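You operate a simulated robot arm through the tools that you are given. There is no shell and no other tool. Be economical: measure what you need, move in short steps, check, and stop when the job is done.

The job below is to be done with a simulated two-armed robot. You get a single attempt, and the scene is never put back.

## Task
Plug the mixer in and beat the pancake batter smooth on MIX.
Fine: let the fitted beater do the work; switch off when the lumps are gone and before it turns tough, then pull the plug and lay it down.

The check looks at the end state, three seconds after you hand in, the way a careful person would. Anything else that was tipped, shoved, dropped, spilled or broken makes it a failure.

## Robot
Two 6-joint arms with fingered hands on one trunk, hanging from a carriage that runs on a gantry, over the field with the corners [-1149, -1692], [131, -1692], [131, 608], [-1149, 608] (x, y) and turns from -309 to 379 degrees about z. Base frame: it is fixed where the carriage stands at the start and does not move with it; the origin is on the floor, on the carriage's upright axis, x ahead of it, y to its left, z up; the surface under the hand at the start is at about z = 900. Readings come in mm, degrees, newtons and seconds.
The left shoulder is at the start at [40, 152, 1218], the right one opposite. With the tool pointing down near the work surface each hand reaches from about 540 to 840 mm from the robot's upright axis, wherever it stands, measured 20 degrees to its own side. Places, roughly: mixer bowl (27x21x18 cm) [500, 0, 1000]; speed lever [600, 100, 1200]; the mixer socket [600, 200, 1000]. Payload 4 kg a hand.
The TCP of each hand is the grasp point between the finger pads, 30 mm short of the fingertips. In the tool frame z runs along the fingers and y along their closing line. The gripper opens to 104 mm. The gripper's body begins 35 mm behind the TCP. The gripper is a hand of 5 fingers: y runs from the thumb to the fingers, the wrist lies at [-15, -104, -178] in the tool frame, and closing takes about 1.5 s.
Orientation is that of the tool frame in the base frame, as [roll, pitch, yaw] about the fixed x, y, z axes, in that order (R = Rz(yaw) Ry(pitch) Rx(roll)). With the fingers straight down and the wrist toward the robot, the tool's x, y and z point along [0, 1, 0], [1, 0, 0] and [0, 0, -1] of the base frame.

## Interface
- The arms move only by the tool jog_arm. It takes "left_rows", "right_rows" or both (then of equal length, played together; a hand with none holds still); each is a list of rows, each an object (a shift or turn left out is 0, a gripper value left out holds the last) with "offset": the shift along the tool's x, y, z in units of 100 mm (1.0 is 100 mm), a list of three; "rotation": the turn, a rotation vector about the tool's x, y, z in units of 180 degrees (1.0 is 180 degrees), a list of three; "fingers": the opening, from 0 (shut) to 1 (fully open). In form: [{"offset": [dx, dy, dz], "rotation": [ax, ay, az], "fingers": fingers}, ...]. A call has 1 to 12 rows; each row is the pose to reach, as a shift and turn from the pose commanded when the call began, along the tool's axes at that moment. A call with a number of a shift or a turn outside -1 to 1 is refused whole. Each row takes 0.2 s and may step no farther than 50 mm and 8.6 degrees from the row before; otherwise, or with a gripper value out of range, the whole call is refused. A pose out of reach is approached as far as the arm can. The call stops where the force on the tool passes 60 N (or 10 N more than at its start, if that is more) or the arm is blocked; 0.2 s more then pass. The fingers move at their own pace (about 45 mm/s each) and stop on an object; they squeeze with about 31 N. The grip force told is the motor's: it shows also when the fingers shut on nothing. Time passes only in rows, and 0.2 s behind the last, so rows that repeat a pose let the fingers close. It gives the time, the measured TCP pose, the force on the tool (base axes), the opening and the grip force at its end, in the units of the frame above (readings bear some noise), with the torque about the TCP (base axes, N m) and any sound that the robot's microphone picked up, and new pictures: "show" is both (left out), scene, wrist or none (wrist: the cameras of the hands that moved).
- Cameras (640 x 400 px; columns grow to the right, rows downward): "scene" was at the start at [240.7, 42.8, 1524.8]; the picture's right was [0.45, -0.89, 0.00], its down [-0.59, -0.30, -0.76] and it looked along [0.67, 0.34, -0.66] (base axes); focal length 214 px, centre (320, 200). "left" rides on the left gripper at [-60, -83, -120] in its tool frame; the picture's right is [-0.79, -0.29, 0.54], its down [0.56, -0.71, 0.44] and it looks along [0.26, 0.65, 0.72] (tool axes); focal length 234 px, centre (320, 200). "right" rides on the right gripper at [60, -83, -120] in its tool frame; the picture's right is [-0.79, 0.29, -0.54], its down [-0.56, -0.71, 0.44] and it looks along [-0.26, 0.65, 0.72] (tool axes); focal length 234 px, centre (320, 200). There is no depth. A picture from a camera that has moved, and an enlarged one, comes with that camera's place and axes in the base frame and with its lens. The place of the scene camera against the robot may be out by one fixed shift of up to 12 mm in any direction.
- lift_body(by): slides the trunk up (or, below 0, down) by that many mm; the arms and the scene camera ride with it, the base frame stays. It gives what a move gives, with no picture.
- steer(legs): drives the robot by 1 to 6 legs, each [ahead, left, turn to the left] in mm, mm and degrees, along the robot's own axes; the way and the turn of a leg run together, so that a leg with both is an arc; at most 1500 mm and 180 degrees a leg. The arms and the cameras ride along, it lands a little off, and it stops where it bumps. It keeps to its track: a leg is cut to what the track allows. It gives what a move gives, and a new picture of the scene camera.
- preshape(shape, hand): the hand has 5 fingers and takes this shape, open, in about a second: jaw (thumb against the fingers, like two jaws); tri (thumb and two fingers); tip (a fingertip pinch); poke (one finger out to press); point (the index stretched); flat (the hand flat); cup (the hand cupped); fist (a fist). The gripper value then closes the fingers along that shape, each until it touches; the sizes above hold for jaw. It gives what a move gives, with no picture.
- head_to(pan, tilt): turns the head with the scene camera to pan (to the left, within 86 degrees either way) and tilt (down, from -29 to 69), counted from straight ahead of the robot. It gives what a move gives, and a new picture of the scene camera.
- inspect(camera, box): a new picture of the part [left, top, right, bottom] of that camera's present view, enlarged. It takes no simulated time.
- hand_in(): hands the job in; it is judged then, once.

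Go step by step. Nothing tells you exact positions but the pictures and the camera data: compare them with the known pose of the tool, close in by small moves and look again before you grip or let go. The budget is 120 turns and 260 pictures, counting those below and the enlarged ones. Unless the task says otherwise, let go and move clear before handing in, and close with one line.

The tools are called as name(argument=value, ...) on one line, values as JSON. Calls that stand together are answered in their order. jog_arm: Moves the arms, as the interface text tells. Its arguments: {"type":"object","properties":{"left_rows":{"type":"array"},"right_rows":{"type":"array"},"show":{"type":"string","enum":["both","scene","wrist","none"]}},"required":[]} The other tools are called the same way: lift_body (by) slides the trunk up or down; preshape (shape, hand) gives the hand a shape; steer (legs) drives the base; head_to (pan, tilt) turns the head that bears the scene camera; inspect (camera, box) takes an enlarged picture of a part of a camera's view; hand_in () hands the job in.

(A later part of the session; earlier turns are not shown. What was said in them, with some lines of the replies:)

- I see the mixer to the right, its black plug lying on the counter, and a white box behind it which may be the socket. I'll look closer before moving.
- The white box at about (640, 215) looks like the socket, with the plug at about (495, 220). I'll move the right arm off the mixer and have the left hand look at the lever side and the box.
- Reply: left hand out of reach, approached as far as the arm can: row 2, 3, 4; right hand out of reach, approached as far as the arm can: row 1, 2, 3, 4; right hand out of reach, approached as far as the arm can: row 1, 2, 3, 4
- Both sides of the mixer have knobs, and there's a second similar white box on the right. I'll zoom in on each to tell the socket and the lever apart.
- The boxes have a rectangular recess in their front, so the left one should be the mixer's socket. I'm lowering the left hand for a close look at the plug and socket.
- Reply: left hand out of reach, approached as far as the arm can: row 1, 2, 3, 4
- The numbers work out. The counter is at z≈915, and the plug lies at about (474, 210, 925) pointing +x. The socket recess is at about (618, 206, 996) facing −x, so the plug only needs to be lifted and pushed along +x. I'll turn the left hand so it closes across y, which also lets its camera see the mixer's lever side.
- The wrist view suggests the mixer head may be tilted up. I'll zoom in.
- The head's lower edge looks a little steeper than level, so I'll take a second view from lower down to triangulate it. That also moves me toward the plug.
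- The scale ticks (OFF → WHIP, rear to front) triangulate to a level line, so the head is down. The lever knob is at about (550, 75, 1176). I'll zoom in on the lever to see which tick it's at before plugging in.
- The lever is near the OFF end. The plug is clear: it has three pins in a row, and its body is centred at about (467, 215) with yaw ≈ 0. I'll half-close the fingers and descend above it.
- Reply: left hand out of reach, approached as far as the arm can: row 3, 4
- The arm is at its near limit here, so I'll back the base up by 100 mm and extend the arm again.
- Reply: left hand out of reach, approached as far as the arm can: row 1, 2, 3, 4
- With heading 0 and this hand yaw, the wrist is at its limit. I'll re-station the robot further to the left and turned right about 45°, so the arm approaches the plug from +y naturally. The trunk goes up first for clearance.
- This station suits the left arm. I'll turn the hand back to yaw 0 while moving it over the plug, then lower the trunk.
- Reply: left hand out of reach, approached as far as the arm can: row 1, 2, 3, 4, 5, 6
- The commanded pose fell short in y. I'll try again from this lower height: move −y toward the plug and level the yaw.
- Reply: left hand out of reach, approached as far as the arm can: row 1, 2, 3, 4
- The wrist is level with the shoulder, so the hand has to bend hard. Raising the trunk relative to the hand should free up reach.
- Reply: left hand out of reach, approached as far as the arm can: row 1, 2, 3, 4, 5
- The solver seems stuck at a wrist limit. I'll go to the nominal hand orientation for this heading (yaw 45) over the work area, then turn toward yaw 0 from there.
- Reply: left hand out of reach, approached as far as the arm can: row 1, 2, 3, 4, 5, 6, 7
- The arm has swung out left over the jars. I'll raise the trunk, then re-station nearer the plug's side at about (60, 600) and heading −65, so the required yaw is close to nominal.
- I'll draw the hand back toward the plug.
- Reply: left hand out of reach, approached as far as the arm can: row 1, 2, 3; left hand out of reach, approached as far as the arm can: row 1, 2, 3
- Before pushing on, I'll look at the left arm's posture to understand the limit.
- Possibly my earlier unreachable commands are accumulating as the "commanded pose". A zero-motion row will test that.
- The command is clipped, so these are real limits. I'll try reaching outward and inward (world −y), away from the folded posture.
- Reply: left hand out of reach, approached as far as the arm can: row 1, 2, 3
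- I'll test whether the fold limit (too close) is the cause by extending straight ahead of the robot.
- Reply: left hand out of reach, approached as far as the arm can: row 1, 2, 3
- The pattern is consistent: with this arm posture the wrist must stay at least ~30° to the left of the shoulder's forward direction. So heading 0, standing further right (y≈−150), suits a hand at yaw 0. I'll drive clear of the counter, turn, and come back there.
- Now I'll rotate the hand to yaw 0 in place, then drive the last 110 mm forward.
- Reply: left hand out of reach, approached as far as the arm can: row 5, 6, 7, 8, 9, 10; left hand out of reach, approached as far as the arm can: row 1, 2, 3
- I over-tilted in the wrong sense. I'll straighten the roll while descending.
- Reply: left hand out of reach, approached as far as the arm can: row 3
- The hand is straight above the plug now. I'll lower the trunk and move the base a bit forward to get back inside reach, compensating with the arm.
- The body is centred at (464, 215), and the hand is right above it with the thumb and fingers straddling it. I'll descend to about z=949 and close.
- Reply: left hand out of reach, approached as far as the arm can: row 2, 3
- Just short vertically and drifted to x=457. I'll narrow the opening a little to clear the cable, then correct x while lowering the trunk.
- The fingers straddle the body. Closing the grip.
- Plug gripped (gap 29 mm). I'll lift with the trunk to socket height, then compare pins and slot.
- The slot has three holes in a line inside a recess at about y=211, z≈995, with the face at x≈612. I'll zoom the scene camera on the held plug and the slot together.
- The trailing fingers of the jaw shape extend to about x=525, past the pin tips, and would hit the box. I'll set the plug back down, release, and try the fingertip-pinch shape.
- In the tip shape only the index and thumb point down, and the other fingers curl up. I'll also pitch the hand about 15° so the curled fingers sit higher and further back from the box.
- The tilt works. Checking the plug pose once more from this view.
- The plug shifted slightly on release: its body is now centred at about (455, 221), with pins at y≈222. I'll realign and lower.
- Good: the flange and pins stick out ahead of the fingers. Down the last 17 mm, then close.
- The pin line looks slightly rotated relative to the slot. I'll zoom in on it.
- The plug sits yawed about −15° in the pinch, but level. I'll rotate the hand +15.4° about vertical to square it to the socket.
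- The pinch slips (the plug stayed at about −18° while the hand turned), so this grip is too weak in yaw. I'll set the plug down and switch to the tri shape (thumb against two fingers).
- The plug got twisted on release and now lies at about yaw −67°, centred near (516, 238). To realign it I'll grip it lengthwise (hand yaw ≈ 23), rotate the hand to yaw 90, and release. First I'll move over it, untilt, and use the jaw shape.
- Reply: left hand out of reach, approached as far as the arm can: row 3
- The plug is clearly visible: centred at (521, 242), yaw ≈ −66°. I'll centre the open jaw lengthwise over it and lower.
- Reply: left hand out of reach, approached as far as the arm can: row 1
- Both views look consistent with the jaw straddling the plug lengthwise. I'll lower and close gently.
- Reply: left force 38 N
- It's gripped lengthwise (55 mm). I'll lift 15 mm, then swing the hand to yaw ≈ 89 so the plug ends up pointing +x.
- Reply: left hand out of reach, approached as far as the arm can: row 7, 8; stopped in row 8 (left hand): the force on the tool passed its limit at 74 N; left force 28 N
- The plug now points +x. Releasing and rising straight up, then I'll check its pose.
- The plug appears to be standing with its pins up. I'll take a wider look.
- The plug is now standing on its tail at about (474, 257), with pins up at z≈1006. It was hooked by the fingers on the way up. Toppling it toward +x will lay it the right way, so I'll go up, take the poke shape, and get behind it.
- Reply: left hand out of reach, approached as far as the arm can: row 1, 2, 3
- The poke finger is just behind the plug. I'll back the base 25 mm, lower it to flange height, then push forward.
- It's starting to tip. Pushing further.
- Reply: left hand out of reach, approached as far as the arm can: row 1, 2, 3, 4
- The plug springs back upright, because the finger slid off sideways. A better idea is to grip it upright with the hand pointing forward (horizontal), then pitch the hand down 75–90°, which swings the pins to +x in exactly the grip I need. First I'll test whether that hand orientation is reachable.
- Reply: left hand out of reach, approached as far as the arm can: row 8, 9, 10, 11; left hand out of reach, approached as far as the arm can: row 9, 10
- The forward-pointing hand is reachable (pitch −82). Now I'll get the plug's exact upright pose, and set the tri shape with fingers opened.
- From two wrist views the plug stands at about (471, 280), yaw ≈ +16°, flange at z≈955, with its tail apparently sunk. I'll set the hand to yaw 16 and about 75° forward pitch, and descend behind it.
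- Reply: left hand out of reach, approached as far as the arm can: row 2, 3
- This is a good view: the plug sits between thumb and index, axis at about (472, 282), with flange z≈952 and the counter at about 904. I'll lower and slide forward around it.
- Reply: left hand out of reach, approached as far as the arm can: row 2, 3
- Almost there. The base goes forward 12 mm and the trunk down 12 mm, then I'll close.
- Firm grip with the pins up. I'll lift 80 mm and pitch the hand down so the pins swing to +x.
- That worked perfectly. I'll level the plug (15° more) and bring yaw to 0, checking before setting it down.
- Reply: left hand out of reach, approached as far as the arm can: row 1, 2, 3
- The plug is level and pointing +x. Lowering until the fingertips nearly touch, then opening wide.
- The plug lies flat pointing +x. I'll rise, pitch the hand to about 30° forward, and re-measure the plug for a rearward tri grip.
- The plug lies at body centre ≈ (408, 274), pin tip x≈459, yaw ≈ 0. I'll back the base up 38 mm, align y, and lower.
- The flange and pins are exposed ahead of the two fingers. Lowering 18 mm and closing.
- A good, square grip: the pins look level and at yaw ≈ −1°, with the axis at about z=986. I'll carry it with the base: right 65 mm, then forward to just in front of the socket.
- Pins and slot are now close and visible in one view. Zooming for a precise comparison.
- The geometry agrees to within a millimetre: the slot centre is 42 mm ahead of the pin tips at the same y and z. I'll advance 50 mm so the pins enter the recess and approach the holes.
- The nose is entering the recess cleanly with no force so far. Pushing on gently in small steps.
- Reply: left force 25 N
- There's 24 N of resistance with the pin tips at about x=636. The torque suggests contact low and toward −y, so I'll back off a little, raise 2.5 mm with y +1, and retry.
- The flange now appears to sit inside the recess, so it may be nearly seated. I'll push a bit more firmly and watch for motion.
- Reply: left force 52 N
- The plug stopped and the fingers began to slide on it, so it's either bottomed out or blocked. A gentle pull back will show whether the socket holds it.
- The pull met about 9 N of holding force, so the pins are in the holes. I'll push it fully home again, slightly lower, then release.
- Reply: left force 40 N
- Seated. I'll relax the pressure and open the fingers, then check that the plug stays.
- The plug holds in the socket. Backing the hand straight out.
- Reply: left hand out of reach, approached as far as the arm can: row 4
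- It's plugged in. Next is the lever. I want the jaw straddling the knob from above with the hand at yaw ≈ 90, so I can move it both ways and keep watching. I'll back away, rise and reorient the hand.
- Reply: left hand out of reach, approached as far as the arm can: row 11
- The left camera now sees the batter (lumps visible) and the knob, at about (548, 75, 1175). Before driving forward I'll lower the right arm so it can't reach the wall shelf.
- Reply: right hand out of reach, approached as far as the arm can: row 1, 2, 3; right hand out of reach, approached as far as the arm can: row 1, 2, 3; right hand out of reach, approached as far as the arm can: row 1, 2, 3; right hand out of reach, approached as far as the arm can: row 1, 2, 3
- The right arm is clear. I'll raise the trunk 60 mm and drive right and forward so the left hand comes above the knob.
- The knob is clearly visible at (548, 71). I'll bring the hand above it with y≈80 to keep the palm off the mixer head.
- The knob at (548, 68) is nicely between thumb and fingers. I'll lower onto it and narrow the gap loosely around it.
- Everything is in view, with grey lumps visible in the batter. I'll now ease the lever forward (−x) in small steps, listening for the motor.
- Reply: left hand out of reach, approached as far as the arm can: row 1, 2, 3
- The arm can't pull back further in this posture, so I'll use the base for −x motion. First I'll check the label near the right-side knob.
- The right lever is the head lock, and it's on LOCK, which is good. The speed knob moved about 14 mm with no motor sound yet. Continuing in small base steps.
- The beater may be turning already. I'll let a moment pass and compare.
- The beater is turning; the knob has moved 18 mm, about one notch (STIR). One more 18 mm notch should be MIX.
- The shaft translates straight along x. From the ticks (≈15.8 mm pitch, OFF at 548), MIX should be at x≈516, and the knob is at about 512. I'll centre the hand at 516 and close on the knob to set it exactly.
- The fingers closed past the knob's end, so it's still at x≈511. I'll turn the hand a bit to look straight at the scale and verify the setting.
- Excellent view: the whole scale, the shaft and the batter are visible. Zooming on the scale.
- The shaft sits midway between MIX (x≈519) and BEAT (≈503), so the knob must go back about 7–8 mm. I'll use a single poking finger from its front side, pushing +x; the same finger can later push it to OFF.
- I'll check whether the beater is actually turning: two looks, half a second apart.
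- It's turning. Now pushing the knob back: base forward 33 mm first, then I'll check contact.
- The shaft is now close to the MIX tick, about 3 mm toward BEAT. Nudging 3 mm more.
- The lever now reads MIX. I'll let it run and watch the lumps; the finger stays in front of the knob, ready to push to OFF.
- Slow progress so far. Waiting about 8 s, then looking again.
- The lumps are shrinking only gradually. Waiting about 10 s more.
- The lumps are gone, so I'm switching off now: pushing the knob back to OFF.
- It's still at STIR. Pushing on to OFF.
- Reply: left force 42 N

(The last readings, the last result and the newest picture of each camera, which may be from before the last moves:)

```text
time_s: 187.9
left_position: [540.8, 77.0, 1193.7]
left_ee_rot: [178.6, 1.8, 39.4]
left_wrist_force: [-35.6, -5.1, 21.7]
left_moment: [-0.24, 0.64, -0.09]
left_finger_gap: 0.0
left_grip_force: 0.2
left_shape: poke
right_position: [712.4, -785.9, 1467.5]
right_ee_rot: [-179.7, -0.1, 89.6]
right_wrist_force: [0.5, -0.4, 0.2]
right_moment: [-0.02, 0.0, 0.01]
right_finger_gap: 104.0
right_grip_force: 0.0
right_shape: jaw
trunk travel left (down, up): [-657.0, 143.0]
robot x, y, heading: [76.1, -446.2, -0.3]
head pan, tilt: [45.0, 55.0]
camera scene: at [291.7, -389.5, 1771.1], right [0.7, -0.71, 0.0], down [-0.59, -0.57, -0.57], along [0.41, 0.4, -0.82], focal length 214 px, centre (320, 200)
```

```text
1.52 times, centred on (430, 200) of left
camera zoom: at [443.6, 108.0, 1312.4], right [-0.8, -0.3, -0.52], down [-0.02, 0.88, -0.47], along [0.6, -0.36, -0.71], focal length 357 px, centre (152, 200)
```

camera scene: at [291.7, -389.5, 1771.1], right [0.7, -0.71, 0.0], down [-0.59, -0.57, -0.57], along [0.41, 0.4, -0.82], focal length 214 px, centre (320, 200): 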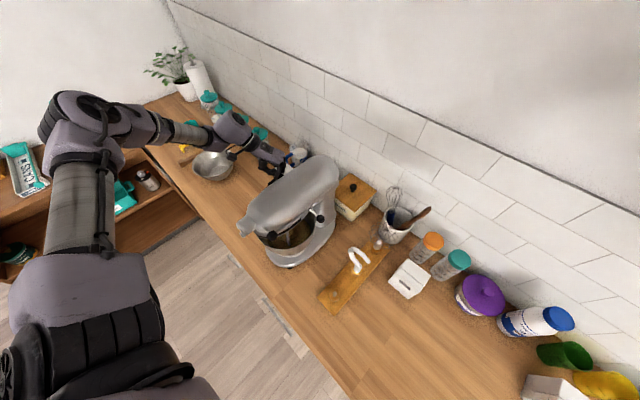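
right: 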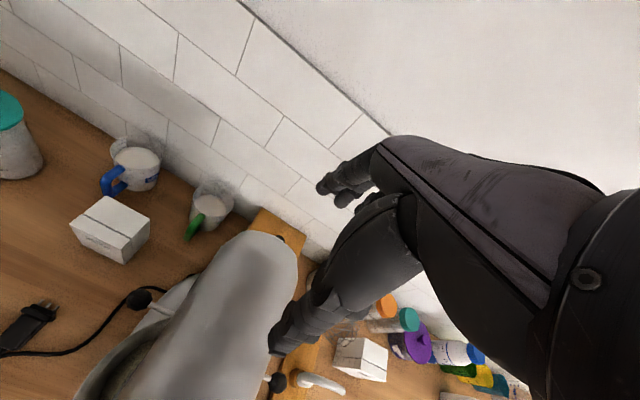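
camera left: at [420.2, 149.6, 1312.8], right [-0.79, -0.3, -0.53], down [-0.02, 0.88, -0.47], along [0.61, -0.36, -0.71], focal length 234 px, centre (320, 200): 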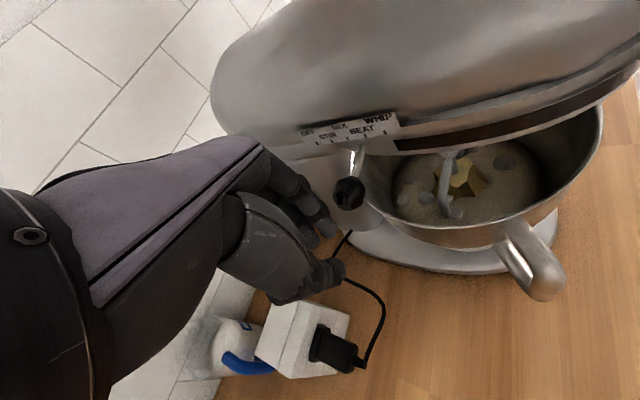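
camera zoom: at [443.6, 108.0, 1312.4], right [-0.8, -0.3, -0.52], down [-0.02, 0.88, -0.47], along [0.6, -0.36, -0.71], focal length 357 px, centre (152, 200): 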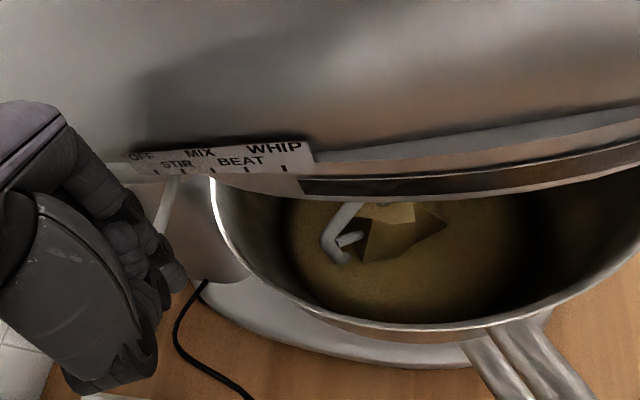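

The knob is against its stop (35 N), and the beater pose looks unchanged between the last two looks. I'll relieve the pressure and verify it's stopped.

steer(legs=[[-60, 0, 0]])

inspect(camera="left", box=[220, 80, 640, 320])

jog_arm(left_rows=[{"offset": [0, 0, 0]}, {"offset": [0, 0, 0]}], show="none")

inspect(camera="left", box=[220, 80, 640, 320])

```text
time_s: 188.9
left_position: [484.7, 78.0, 1193.4]
left_ee_rot: [178.3, 1.8, 39.4]
left_wrist_force: [0.8, 0.7, 0.4]
left_moment: [0.01, 0.02, 0.0]
left_finger_gap: 0.0
left_grip_force: 0.0
left_shape: poke
right_position: [656.2, -785.8, 1468.1]
right_ee_rot: [-179.9, -0.1, 89.6]
right_wrist_force: [-0.3, 0.1, 0.1]
right_moment: [0.01, 0.02, 0.0]
right_finger_gap: 103.7
right_grip_force: 0.1
right_shape: jaw
trunk travel left (down, up): [-657.0, 143.0]
robot x, y, heading: [15.0, -443.5, -0.4]
head pan, tilt: [45.0, 55.0]
camera scene: at [233.7, -389.3, 1771.5], right [0.7, -0.71, 0.0], down [-0.58, -0.58, -0.57], along [0.41, 0.4, -0.82], focal length 214 px, centre (320, 200)
```

scene: 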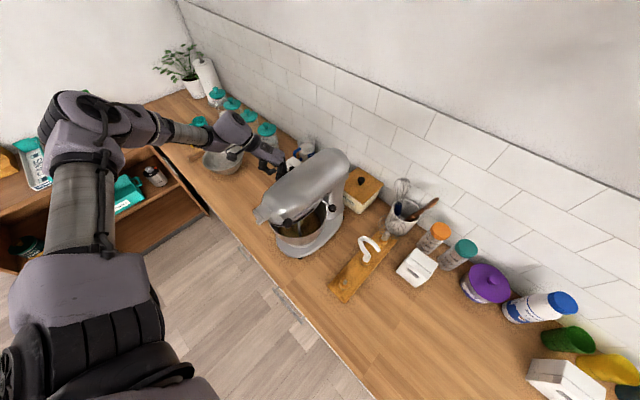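

```text
1.52 times, centred on (430, 200) of left
camera zoom: at [386.8, 107.9, 1312.9], right [-0.8, -0.3, -0.53], down [-0.02, 0.88, -0.47], along [0.61, -0.36, -0.71], focal length 357 px, centre (152, 200)
```

zoom: 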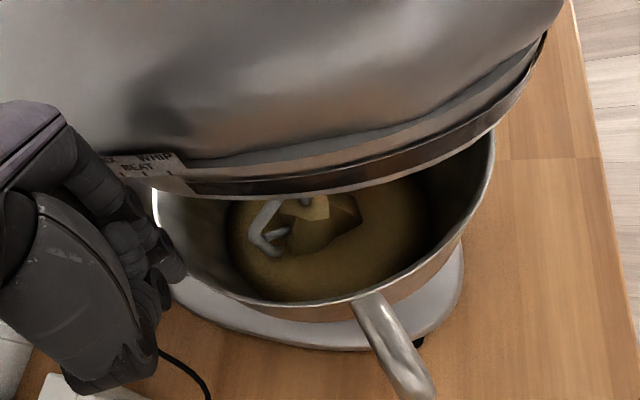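

```text
time_s: 189.5
left_position: [484.8, 77.5, 1193.1]
left_ee_rot: [178.5, 1.8, 39.5]
left_wrist_force: [0.1, 0.2, 0.1]
left_moment: [0.03, 0.01, 0.0]
left_finger_gap: 0.1
left_grip_force: 0.0
left_shape: poke
right_position: [656.2, -785.8, 1468.7]
right_ee_rot: [-179.8, 0.0, 89.5]
right_wrist_force: [0.5, 0.4, -0.2]
right_moment: [-0.06, 0.02, -0.02]
right_finger_gap: 103.8
right_grip_force: 0.0
right_shape: jaw
trunk travel left (down, up): [-657.0, 143.0]
robot x, y, heading: [16.1, -444.9, -0.5]
head pan, tilt: [45.0, 55.0]
```

```text
1.52 times, centred on (430, 200) of left
camera zoom: at [386.9, 107.9, 1313.0], right [-0.8, -0.3, -0.53], down [-0.02, 0.88, -0.47], along [0.61, -0.36, -0.71], focal length 357 px, centre (152, 200)
```

zoom: 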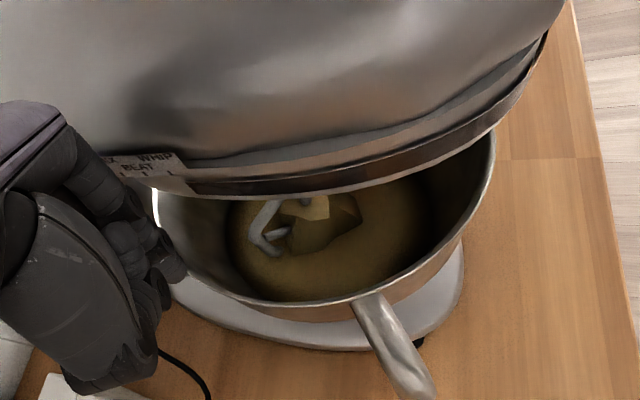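

Mixer off, batter smooth. Now to unplug: I'll raise the hand, drive back to the plug station, and restore the tri-grip orientation (yaw 0, 30° pitch).

lift_body(by=50)

steer(legs=[[0, 225, 0]])

preshape(hand="left", shape="tri")

jog_arm(left_rows=[{"rotation": [0, 0, 0.044]}, {"rotation": [0, 0, 0.088]}, {"rotation": [0, 0, 0.132]}, {"rotation": [0, 0, 0.176]}, {"rotation": [0, 0, 0.213]}], show="none")

jog_arm(left_rows=[{"rotation": [0, 0.044, 0]}, {"rotation": [0, 0.088, 0]}, {"rotation": [0, 0.132, 0]}, {"rotation": [0, 0.176, 0]}], show="none")

lift_body(by=-130)

head_to(pan=42, tilt=48)

```text
time_s: 190.4
left_position: [485.5, 77.5, 1244.6]
left_ee_rot: [178.4, 1.9, 39.3]
left_wrist_force: [0.1, 1.2, -0.2]
left_moment: [0.0, -0.04, -0.02]
left_finger_gap: 0.0
left_grip_force: 0.0
left_shape: poke
right_position: [656.3, -785.3, 1518.9]
right_ee_rot: [-179.9, 0.0, 89.6]
right_wrist_force: [0.3, 0.0, 0.2]
right_moment: [-0.03, 0.0, 0.01]
right_finger_gap: 104.0
right_grip_force: 0.1
right_shape: jaw
trunk travel left (down, up): [-707.0, 93.0]
robot x, y, heading: [21.5, -443.1, -0.4]
head pan, tilt: [45.0, 55.0]
```

```text
time_s: 192.1
left_position: [485.4, 299.6, 1243.7]
left_ee_rot: [178.3, 1.8, 39.4]
left_wrist_force: [-0.5, 0.3, -0.5]
left_moment: [-0.01, 0.0, 0.02]
left_finger_gap: 0.0
left_grip_force: 0.1
left_shape: poke
right_position: [658.8, -562.6, 1520.1]
right_ee_rot: [-180.0, 0.1, 89.7]
right_wrist_force: [-0.1, 0.0, -0.3]
right_moment: [0.01, -0.01, -0.02]
right_finger_gap: 103.4
right_grip_force: 0.1
right_shape: jaw
trunk travel left (down, up): [-707.0, 93.0]
robot x, y, heading: [21.2, -222.3, -0.4]
head pan, tilt: [45.0, 55.0]
camera scene: at [235.1, -166.5, 1821.5], right [0.7, -0.71, 0.0], down [-0.58, -0.58, -0.57], along [0.41, 0.4, -0.82], focal length 214 px, centre (320, 200)
```

scene: 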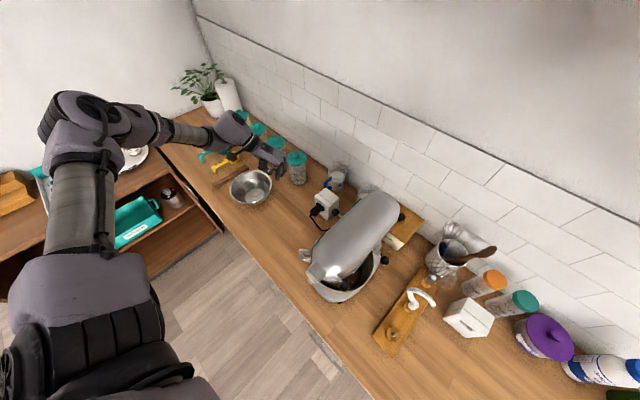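

```text
time_s: 193.0
left_position: [485.2, 300.0, 1243.3]
left_ee_rot: [178.4, 1.9, 39.5]
left_wrist_force: [0.2, -0.8, -0.1]
left_moment: [0.01, 0.01, 0.02]
left_finger_gap: 104.1
left_grip_force: 0.1
left_shape: tri
right_position: [659.4, -562.5, 1519.2]
right_ee_rot: [-179.9, 0.0, 89.5]
right_wrist_force: [-0.2, -0.3, -0.1]
right_moment: [0.02, -0.02, 0.0]
right_finger_gap: 104.0
right_grip_force: 0.0
right_shape: jaw
trunk travel left (down, up): [-707.0, 93.0]
robot x, y, heading: [19.5, -221.6, -0.4]
head pan, tilt: [45.0, 55.0]
```

```text
time_s: 194.2
left_position: [480.9, 296.4, 1248.5]
left_ee_rot: [177.7, 0.3, 1.1]
left_wrist_force: [0.8, 0.1, 0.0]
left_moment: [-0.01, 0.03, 0.01]
left_finger_gap: 103.7
left_grip_force: 0.1
left_shape: tri
left hand out of reach, approached as far as the arm can: row 5
right_position: [657.5, -562.8, 1520.1]
right_ee_rot: [-179.9, 0.0, 89.6]
right_wrist_force: [-0.7, -0.7, 0.4]
right_moment: [-0.01, 0.0, 0.01]
right_finger_gap: 103.9
right_grip_force: 0.2
right_shape: jaw
trunk travel left (down, up): [-707.0, 93.0]
robot x, y, heading: [16.5, -226.0, -0.2]
head pan, tilt: [45.0, 55.0]
```

```text
time_s: 195.2
left_position: [480.4, 295.8, 1247.7]
left_ee_rot: [177.3, -31.4, 2.6]
left_wrist_force: [-0.2, 0.0, -0.5]
left_moment: [-0.03, -0.03, -0.03]
left_finger_gap: 103.8
left_grip_force: 0.0
left_shape: tri
right_position: [658.1, -563.2, 1518.5]
right_ee_rot: [-179.8, 0.0, 89.5]
right_wrist_force: [-0.3, -0.6, 0.1]
right_moment: [-0.01, 0.0, -0.02]
right_finger_gap: 103.6
right_grip_force: 0.2
right_shape: jaw
trunk travel left (down, up): [-707.0, 93.0]
robot x, y, heading: [17.2, -224.4, -0.2]
head pan, tilt: [45.0, 55.0]
```

```text
time_s: 196.8
left_position: [481.1, 297.2, 1119.7]
left_ee_rot: [177.2, -31.4, 2.8]
left_wrist_force: [0.7, 0.1, -0.7]
left_moment: [-0.03, -0.01, -0.02]
left_finger_gap: 103.9
left_grip_force: 0.1
left_shape: tri
right_position: [657.5, -562.9, 1390.3]
right_ee_rot: [-179.9, 0.0, 89.6]
right_wrist_force: [0.3, 0.2, 1.0]
right_moment: [-0.01, 0.01, -0.01]
right_finger_gap: 103.7
right_grip_force: 0.0
right_shape: jaw
trunk travel left (down, up): [-577.0, 223.0]
robot x, y, heading: [20.0, -221.6, -0.5]
head pan, tilt: [45.0, 55.0]
```

```text
time_s: 197.4
left_position: [480.4, 296.8, 1118.7]
left_ee_rot: [177.3, -31.3, 2.8]
left_wrist_force: [0.2, 0.9, 0.3]
left_moment: [0.01, 0.01, -0.01]
left_finger_gap: 103.9
left_grip_force: 0.0
left_shape: tri
right_position: [657.6, -562.7, 1389.8]
right_ee_rot: [-179.9, 0.0, 89.6]
right_wrist_force: [-0.5, 0.3, 0.4]
right_moment: [0.0, 0.02, 0.03]
right_finger_gap: 103.9
right_grip_force: 0.1
right_shape: jaw
trunk travel left (down, up): [-577.0, 223.0]
robot x, y, heading: [18.0, -223.0, 0.0]
head pan, tilt: [42.0, 48.0]
camera scene: at [242.7, -164.8, 1700.7], right [0.67, -0.75, 0.0], down [-0.56, -0.49, -0.67], along [0.5, 0.44, -0.74], focal length 214 px, centre (320, 200)
```

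scene: 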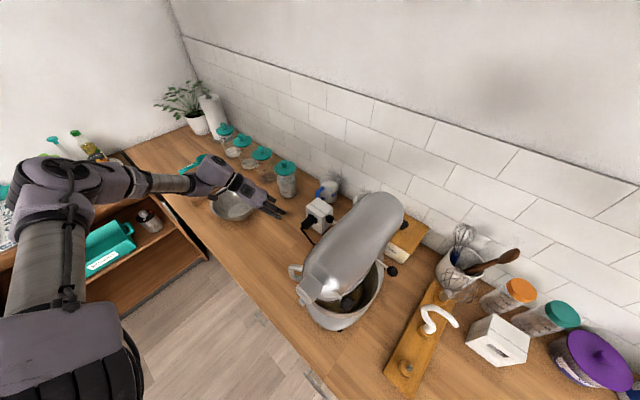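

Now I'll align in y with the plug, then lower to its height behind it.

steer(legs=[[0, -87, 0]])

lift_body(by=-111)

inspect(camera="scene", box=[260, 170, 380, 260])

inspect(camera="left", box=[160, 120, 480, 400])

```text
time_s: 198.5
left_position: [480.3, 210.5, 1117.8]
left_ee_rot: [177.3, -31.2, 2.6]
left_wrist_force: [-0.7, 0.5, 0.3]
left_moment: [0.0, -0.01, 0.01]
left_finger_gap: 103.7
left_grip_force: 0.0
left_shape: tri
right_position: [658.1, -648.5, 1388.8]
right_ee_rot: [-179.8, -0.1, 89.5]
right_wrist_force: [0.0, 0.1, 0.7]
right_moment: [-0.01, 0.0, 0.03]
right_finger_gap: 103.8
right_grip_force: 0.1
right_shape: jaw
trunk travel left (down, up): [-577.0, 223.0]
robot x, y, heading: [17.2, -307.5, -0.3]
head pan, tilt: [42.0, 48.0]
camera scene: at [242.2, -250.9, 1700.7], right [0.66, -0.75, 0.0], down [-0.56, -0.49, -0.67], along [0.5, 0.44, -0.74], focal length 214 px, centre (320, 200)
```

scene: 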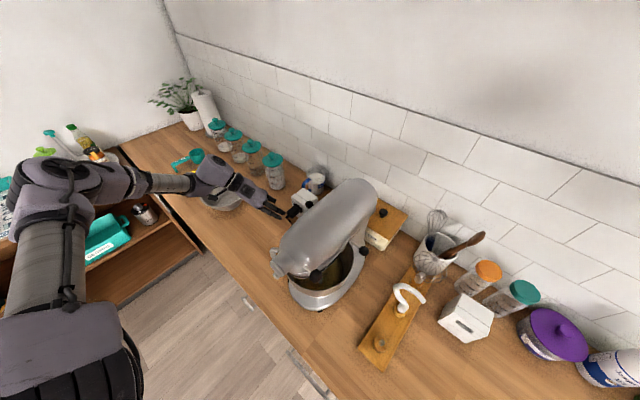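

```text
time_s: 200.0
left_position: [481.0, 210.3, 1006.5]
left_ee_rot: [177.3, -31.2, 2.6]
left_wrist_force: [-0.3, 0.1, -0.3]
left_moment: [-0.03, 0.0, -0.02]
left_finger_gap: 103.6
left_grip_force: 0.1
left_shape: tri
right_position: [657.2, -649.8, 1279.0]
right_ee_rot: [-179.9, 0.0, 89.5]
right_wrist_force: [-0.2, -0.1, -0.4]
right_moment: [-0.01, -0.01, 0.06]
right_finger_gap: 103.7
right_grip_force: 0.0
right_shape: jaw
trunk travel left (down, up): [-466.0, 334.0]
robot x, y, heading: [18.3, -308.1, -0.4]
head pan, tilt: [42.0, 48.0]
```

```text
4.44 times, centred on (320, 215) of scene
camera zoom: at [242.3, -250.6, 1589.8], right [0.66, -0.75, 0.0], down [-0.56, -0.49, -0.67], along [0.5, 0.44, -0.74], focal length 953 px, centre (320, 133)
```

zoom: 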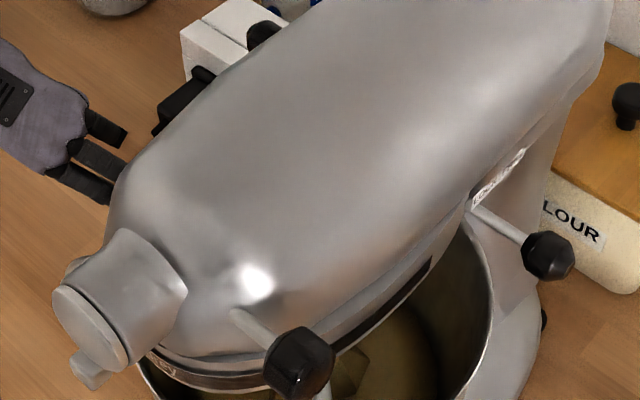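

```text
1.43 times, centred on (320, 260) of left
camera zoom: at [365.7, 294.6, 1074.6], right [-0.4, 0.24, -0.88], down [0.69, 0.72, -0.11], along [0.61, -0.65, -0.45], focal length 334 px, centre (320, 114)
```

zoom: 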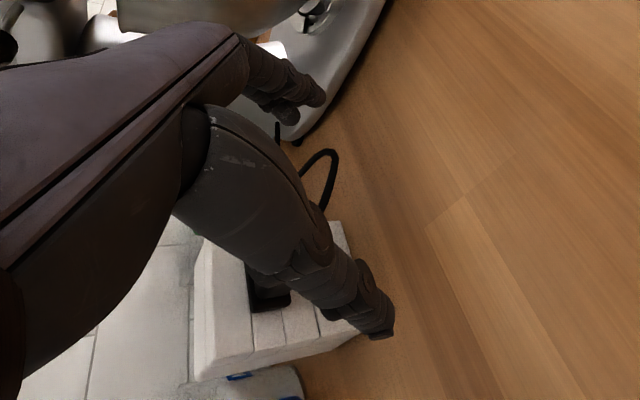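

Driving straight forward around the plug.

steer(legs=[[92, 0, 0]])

inspect(camera="left", box=[160, 120, 480, 400])

```text
time_s: 201.1
left_position: [573.8, 210.2, 1007.1]
left_ee_rot: [177.3, -31.3, 2.5]
left_wrist_force: [1.1, -0.4, -0.3]
left_moment: [-0.01, 0.03, 0.01]
left_finger_gap: 103.7
left_grip_force: 0.2
left_shape: tri
right_position: [750.7, -648.5, 1279.2]
right_ee_rot: [-179.9, 0.0, 89.5]
right_wrist_force: [-0.7, 0.0, 0.2]
right_moment: [0.02, 0.04, 0.03]
right_finger_gap: 103.7
right_grip_force: 0.1
right_shape: jaw
trunk travel left (down, up): [-466.0, 334.0]
robot x, y, heading: [110.9, -310.5, -0.5]
head pan, tilt: [42.0, 48.0]
camera scene: at [334.6, -251.3, 1589.9], right [0.66, -0.75, 0.0], down [-0.55, -0.49, -0.67], along [0.5, 0.44, -0.74], focal length 214 px, centre (320, 200)
```

scene: 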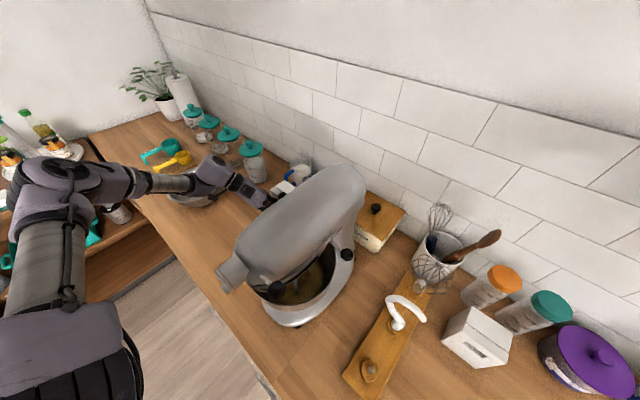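

```text
1.43 times, centred on (320, 260) of left
camera zoom: at [458.6, 293.8, 1074.7], right [-0.4, 0.24, -0.88], down [0.69, 0.72, -0.11], along [0.61, -0.65, -0.45], focal length 334 px, centre (320, 114)
```

zoom: 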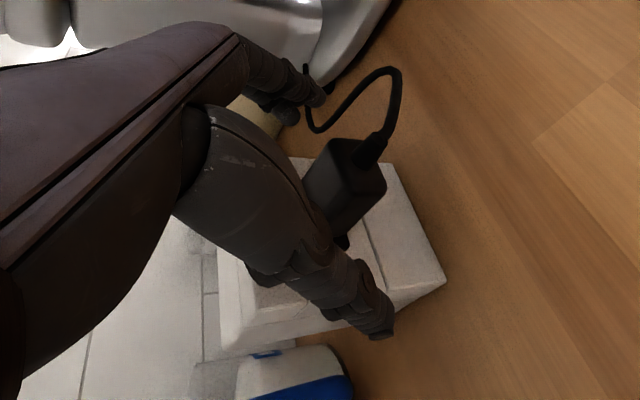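

Well straddled. Closing and pulling straight back.

jog_arm(left_rows=[{"fingers": 0.5}, {"fingers": 0.1}, {"fingers": 0.1}, {"fingers": 0.1}, {"fingers": 0.1}, {"fingers": 0.1}, {"fingers": 0.1}, {"fingers": 0.1}, {"fingers": 0.1}], show="none")

jog_arm(left_rows=[{"offset": [-0.085, 0, -0.052]}, {"offset": [-0.17, 0, -0.104]}, {"offset": [-0.34, 0, -0.207]}], show="wrist")

inspect(camera="scene", box=[240, 160, 320, 220])

```text
time_s: 203.1
left_position: [571.5, 210.2, 1006.9]
left_ee_rot: [177.3, -31.2, 2.6]
left_wrist_force: [1.0, -0.4, -1.7]
left_moment: [-0.01, 0.0, -0.04]
left_finger_gap: 28.7
left_grip_force: 30.6
left_shape: tri
right_position: [749.2, -650.0, 1277.2]
right_ee_rot: [-179.8, 0.0, 89.6]
right_wrist_force: [0.7, 0.3, 0.1]
right_moment: [0.03, -0.01, 0.0]
right_finger_gap: 103.7
right_grip_force: 0.0
right_shape: jaw
trunk travel left (down, up): [-466.0, 334.0]
robot x, y, heading: [107.5, -307.5, -0.4]
head pan, tilt: [42.0, 48.0]
```

```text
time_s: 203.9
left_position: [543.3, 209.8, 1006.4]
left_ee_rot: [177.2, -31.1, 2.7]
left_wrist_force: [-0.6, 0.5, -0.8]
left_moment: [0.04, 0.01, 0.0]
left_finger_gap: 28.4
left_grip_force: 30.7
left_shape: tri
left hand out of reach, approached as far as the arm can: row 3
right_position: [748.5, -648.6, 1277.9]
right_ee_rot: [-179.9, 0.0, 89.7]
right_wrist_force: [-0.7, 0.4, 0.3]
right_moment: [0.02, 0.02, -0.04]
right_finger_gap: 103.8
right_grip_force: 0.2
right_shape: jaw
trunk travel left (down, up): [-466.0, 334.0]
robot x, y, heading: [110.6, -305.0, -0.3]
head pan, tilt: [42.0, 48.0]
camera left: at [429.0, 292.9, 1074.1], right [-0.4, 0.24, -0.88], down [0.69, 0.72, -0.11], along [0.61, -0.65, -0.45], focal length 234 px, centre (320, 200)
```

left: 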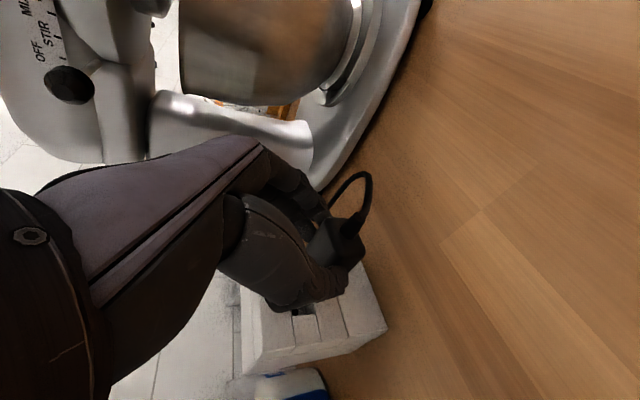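

```text
6.67 times, centred on (280, 190) of scene
camera zoom: at [334.3, -251.3, 1589.9], right [0.66, -0.75, 0.0], down [-0.56, -0.49, -0.67], along [0.5, 0.44, -0.74], focal length 1430 px, centre (587, 267)
```

zoom: 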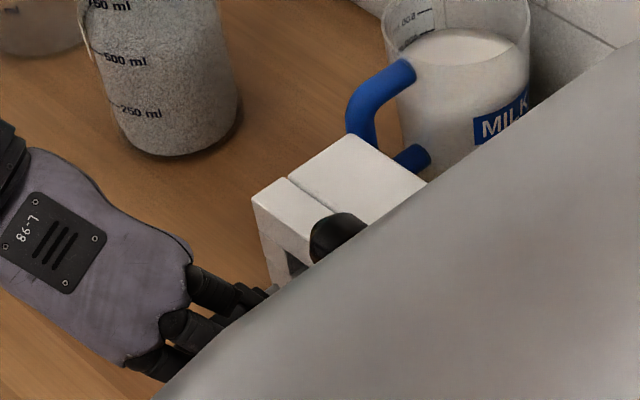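

The plug is out. I'll back away 90 mm, shift slightly left to open counter, and lower it.

steer(legs=[[-90, 20, 0]])

lift_body(by=-66)

inspect(camera="left", box=[200, 140, 440, 320])

```text
time_s: 205.0
left_position: [451.5, 230.5, 1006.7]
left_ee_rot: [177.3, -31.1, 2.6]
left_wrist_force: [-0.9, 0.0, -0.2]
left_moment: [0.01, -0.01, 0.01]
left_finger_gap: 28.6
left_grip_force: 31.2
left_shape: tri
right_position: [659.1, -628.1, 1277.8]
right_ee_rot: [-179.8, 0.0, 89.6]
right_wrist_force: [0.0, 0.2, 0.3]
right_moment: [0.02, -0.02, 0.01]
right_finger_gap: 103.8
right_grip_force: 0.0
right_shape: jaw
trunk travel left (down, up): [-466.0, 334.0]
robot x, y, heading: [16.7, -287.0, -0.4]
head pan, tilt: [42.0, 48.0]
camera scene: at [243.9, -230.8, 1589.6], right [0.66, -0.75, 0.0], down [-0.56, -0.49, -0.67], along [0.5, 0.44, -0.74], focal length 214 px, centre (320, 200)
```

scene: 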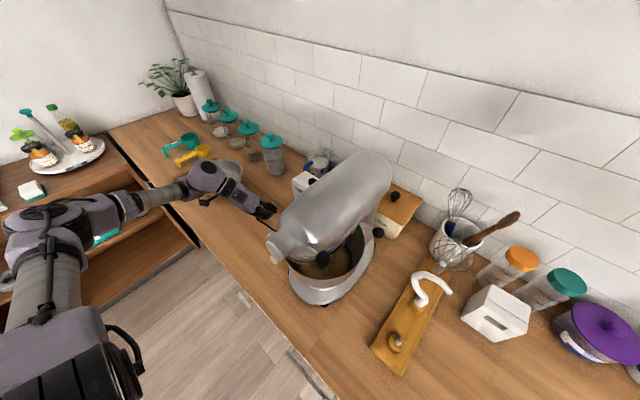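

```text
time_s: 206.0
left_position: [454.0, 230.3, 940.8]
left_ee_rot: [177.4, -31.1, 2.6]
left_wrist_force: [0.7, -0.5, -0.6]
left_moment: [-0.02, 0.0, -0.02]
left_finger_gap: 28.8
left_grip_force: 31.2
left_shape: tri
right_position: [660.0, -628.1, 1212.3]
right_ee_rot: [-180.0, 0.0, 89.6]
right_wrist_force: [-0.2, 0.5, 0.0]
right_moment: [-0.02, 0.02, -0.03]
right_finger_gap: 103.7
right_grip_force: 0.1
right_shape: jaw
trunk travel left (down, up): [-400.0, 400.0]
robot x, y, heading: [21.2, -288.7, -0.3]
head pan, tilt: [42.0, 48.0]
```

```text
2.22 times, centred on (320, 230) of left
camera zoom: at [339.0, 313.6, 1008.1], right [-0.4, 0.24, -0.88], down [0.69, 0.72, -0.11], along [0.61, -0.65, -0.45], focal length 520 px, centre (320, 133)
```

zoom: 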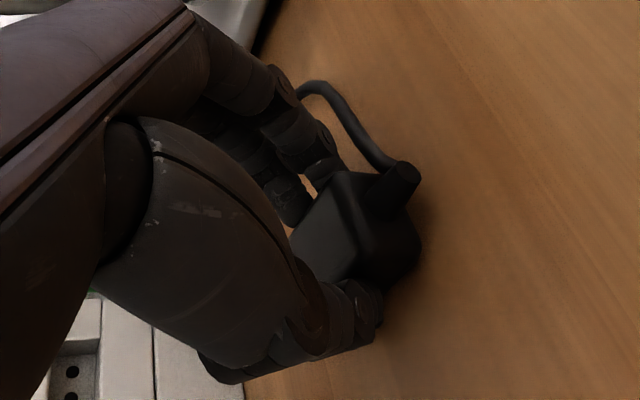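

It's practically on the counter. Opening wide, then rising in small steps.

jog_arm(left_rows=[{"fingers": 0.35}, {"fingers": 0.5}, {"fingers": 0.7}, {"fingers": 0.9}, {"fingers": 1.0}, {"fingers": 1.0}], show="none")

inspect(camera="left", box=[200, 140, 440, 320])

lift_body(by=40)

inspect(camera="left", box=[200, 120, 480, 340])

```text
time_s: 207.4
left_position: [452.4, 228.8, 939.6]
left_ee_rot: [177.3, -31.2, 2.6]
left_wrist_force: [-0.1, 0.3, 0.1]
left_moment: [-0.01, 0.02, 0.02]
left_finger_gap: 103.4
left_grip_force: 0.1
left_shape: tri
right_position: [658.9, -629.0, 1211.8]
right_ee_rot: [-179.9, 0.0, 89.6]
right_wrist_force: [-0.5, 0.4, 0.4]
right_moment: [-0.06, -0.02, 0.0]
right_finger_gap: 103.8
right_grip_force: 0.0
right_shape: jaw
trunk travel left (down, up): [-400.0, 400.0]
robot x, y, heading: [21.2, -291.2, -0.2]
head pan, tilt: [42.0, 48.0]
```

```text
2.22 times, centred on (320, 230) of left
camera zoom: at [338.8, 313.6, 1008.0], right [-0.4, 0.24, -0.88], down [0.69, 0.72, -0.11], along [0.61, -0.65, -0.45], focal length 520 px, centre (320, 133)
```

zoom: 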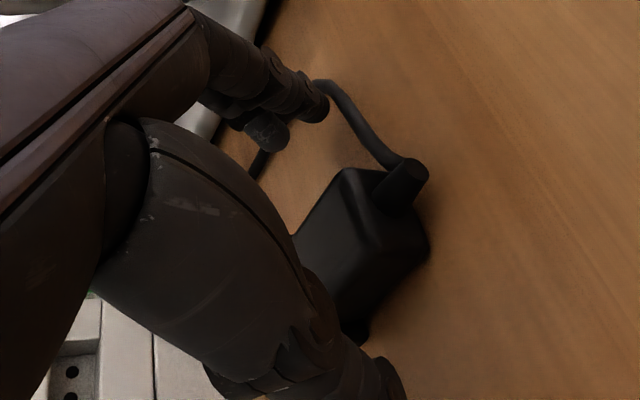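

```text
time_s: 208.3
left_position: [453.6, 230.4, 979.6]
left_ee_rot: [177.2, -31.2, 2.7]
left_wrist_force: [-0.4, -0.1, -0.1]
left_moment: [-0.01, -0.02, -0.02]
left_finger_gap: 103.7
left_grip_force: 0.1
left_shape: tri
right_position: [659.1, -628.5, 1251.7]
right_ee_rot: [-179.7, 0.0, 89.6]
right_wrist_force: [-0.3, 1.0, 0.3]
right_moment: [-0.02, 0.02, 0.01]
right_finger_gap: 103.7
right_grip_force: 0.0
right_shape: jaw
trunk travel left (down, up): [-440.0, 360.0]
robot x, y, heading: [24.5, -289.1, -0.3]
head pan, tilt: [42.0, 48.0]
```

```text
1.82 times, centred on (340, 230) of left
camera zoom: at [338.6, 313.5, 1047.9], right [-0.4, 0.24, -0.88], down [0.69, 0.72, -0.11], along [0.61, -0.65, -0.45], focal length 426 px, centre (284, 146)
```

zoom: 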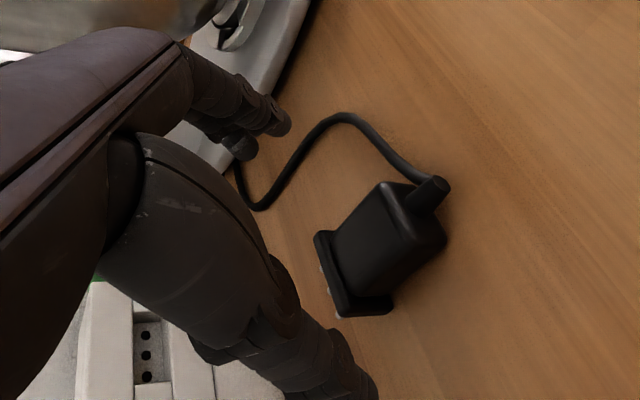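

The plug lies flat. I'll rise clear and do a final check of the lever, batter, and scene.

lift_body(by=190)

jog_arm(left_rows=[{"offset": [-0.3, -0.3, -0.1]}, {"offset": [-0.5, -0.6, -0.2]}, {"offset": [-0.5, -0.9, -0.2]}], show="both")

inspect(camera="left", box=[0, 0, 240, 200])

inspect(camera="scene", box=[220, 140, 420, 290])

```text
time_s: 210.3
left_position: [453.4, 229.1, 1170.7]
left_ee_rot: [177.3, -31.2, 2.7]
left_wrist_force: [0.4, 0.3, -0.8]
left_moment: [0.01, -0.01, -0.04]
left_finger_gap: 103.5
left_grip_force: 0.1
left_shape: tri
right_position: [660.2, -628.6, 1442.0]
right_ee_rot: [-179.8, 0.0, 89.6]
right_wrist_force: [1.1, 0.2, 0.1]
right_moment: [-0.01, -0.01, -0.03]
right_finger_gap: 103.9
right_grip_force: 0.0
right_shape: jaw
trunk travel left (down, up): [-630.0, 170.0]
robot x, y, heading: [19.6, -285.7, -0.2]
head pan, tilt: [42.0, 48.0]
```

```text
time_s: 211.1
left_position: [408.2, 318.7, 1146.6]
left_ee_rot: [177.5, -31.1, 2.5]
left_wrist_force: [0.4, 0.4, -0.1]
left_moment: [-0.01, 0.05, -0.02]
left_finger_gap: 104.0
left_grip_force: 0.1
left_shape: tri
left hand out of reach, approached as far as the arm can: row 1, 2, 3
right_position: [660.8, -627.7, 1443.2]
right_ee_rot: [-179.9, -0.2, 89.6]
right_wrist_force: [0.1, 0.6, 0.1]
right_moment: [0.01, -0.01, 0.02]
right_finger_gap: 103.5
right_grip_force: 0.0
right_shape: jaw
trunk travel left (down, up): [-630.0, 170.0]
robot x, y, heading: [15.2, -284.7, -0.2]
head pan, tilt: [42.0, 48.0]
camera scene: at [244.8, -229.9, 1754.0], right [0.66, -0.75, 0.0], down [-0.55, -0.49, -0.67], along [0.5, 0.45, -0.74], focal length 214 px, centre (320, 200)
camera left: at [293.4, 402.5, 1213.9], right [-0.4, 0.25, -0.88], down [0.69, 0.72, -0.11], along [0.61, -0.65, -0.46], focal length 234 px, centre (320, 200)
```

scene: 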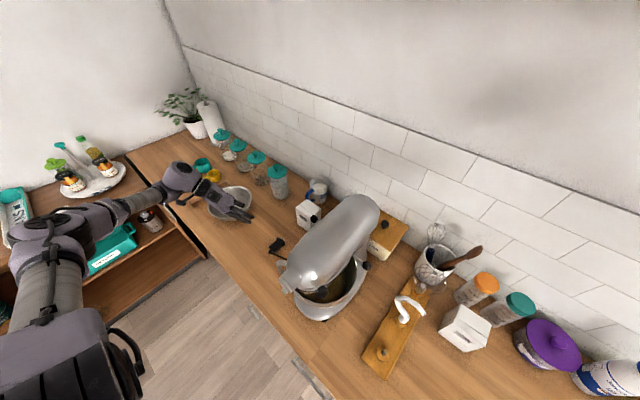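
left: 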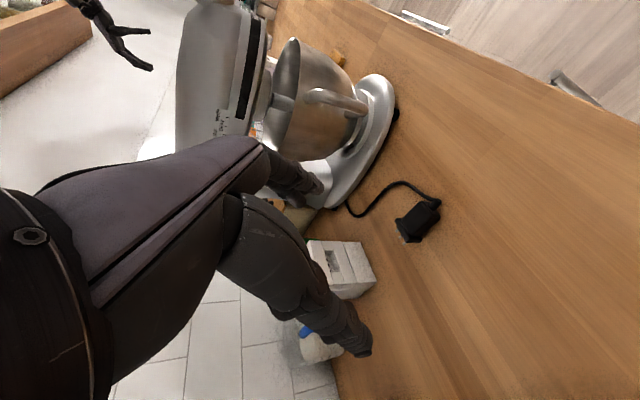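

```text
2.00 times, centred on (120, 100) of left
camera zoom: at [293.4, 402.5, 1213.9], right [-0.4, 0.25, -0.88], down [0.69, 0.72, -0.11], along [0.61, -0.65, -0.46], focal length 468 px, centre (720, 400)
```

zoom: 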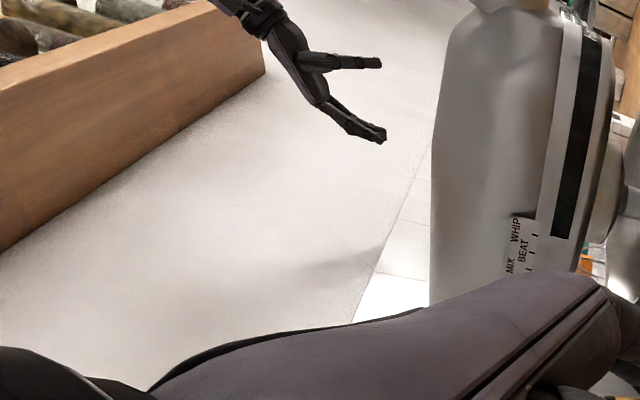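

```text
2.67 times, centred on (320, 215) of scene
camera zoom: at [244.8, -229.9, 1754.0], right [0.66, -0.75, 0.0], down [-0.55, -0.49, -0.67], along [0.5, 0.45, -0.74], focal length 572 px, centre (320, 160)
```

zoom: 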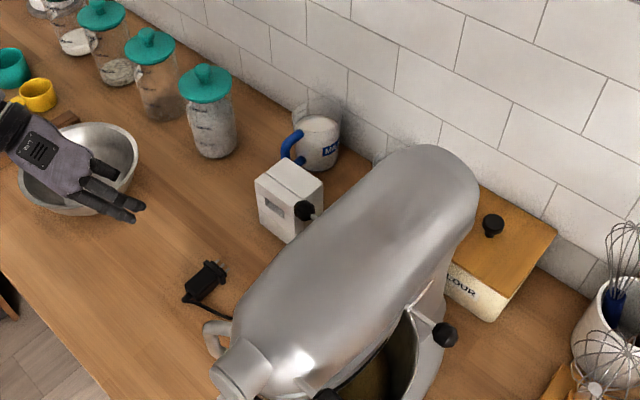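

Everything checks out: the lever is back at its OFF stop, the beater is still, and the batter is smooth. The plug is out and lying flat on the counter, nothing else looks disturbed, and both hands are clear.

hand_in()

```text
The job is handed in.
```

I plugged the mixer in and beat the batter on MIX until the lumps were gone. Then I switched it off, pulled the plug and laid it on the counter. On the way to MIX the lever ran a few seconds at STIR and between MIX and BEAT.
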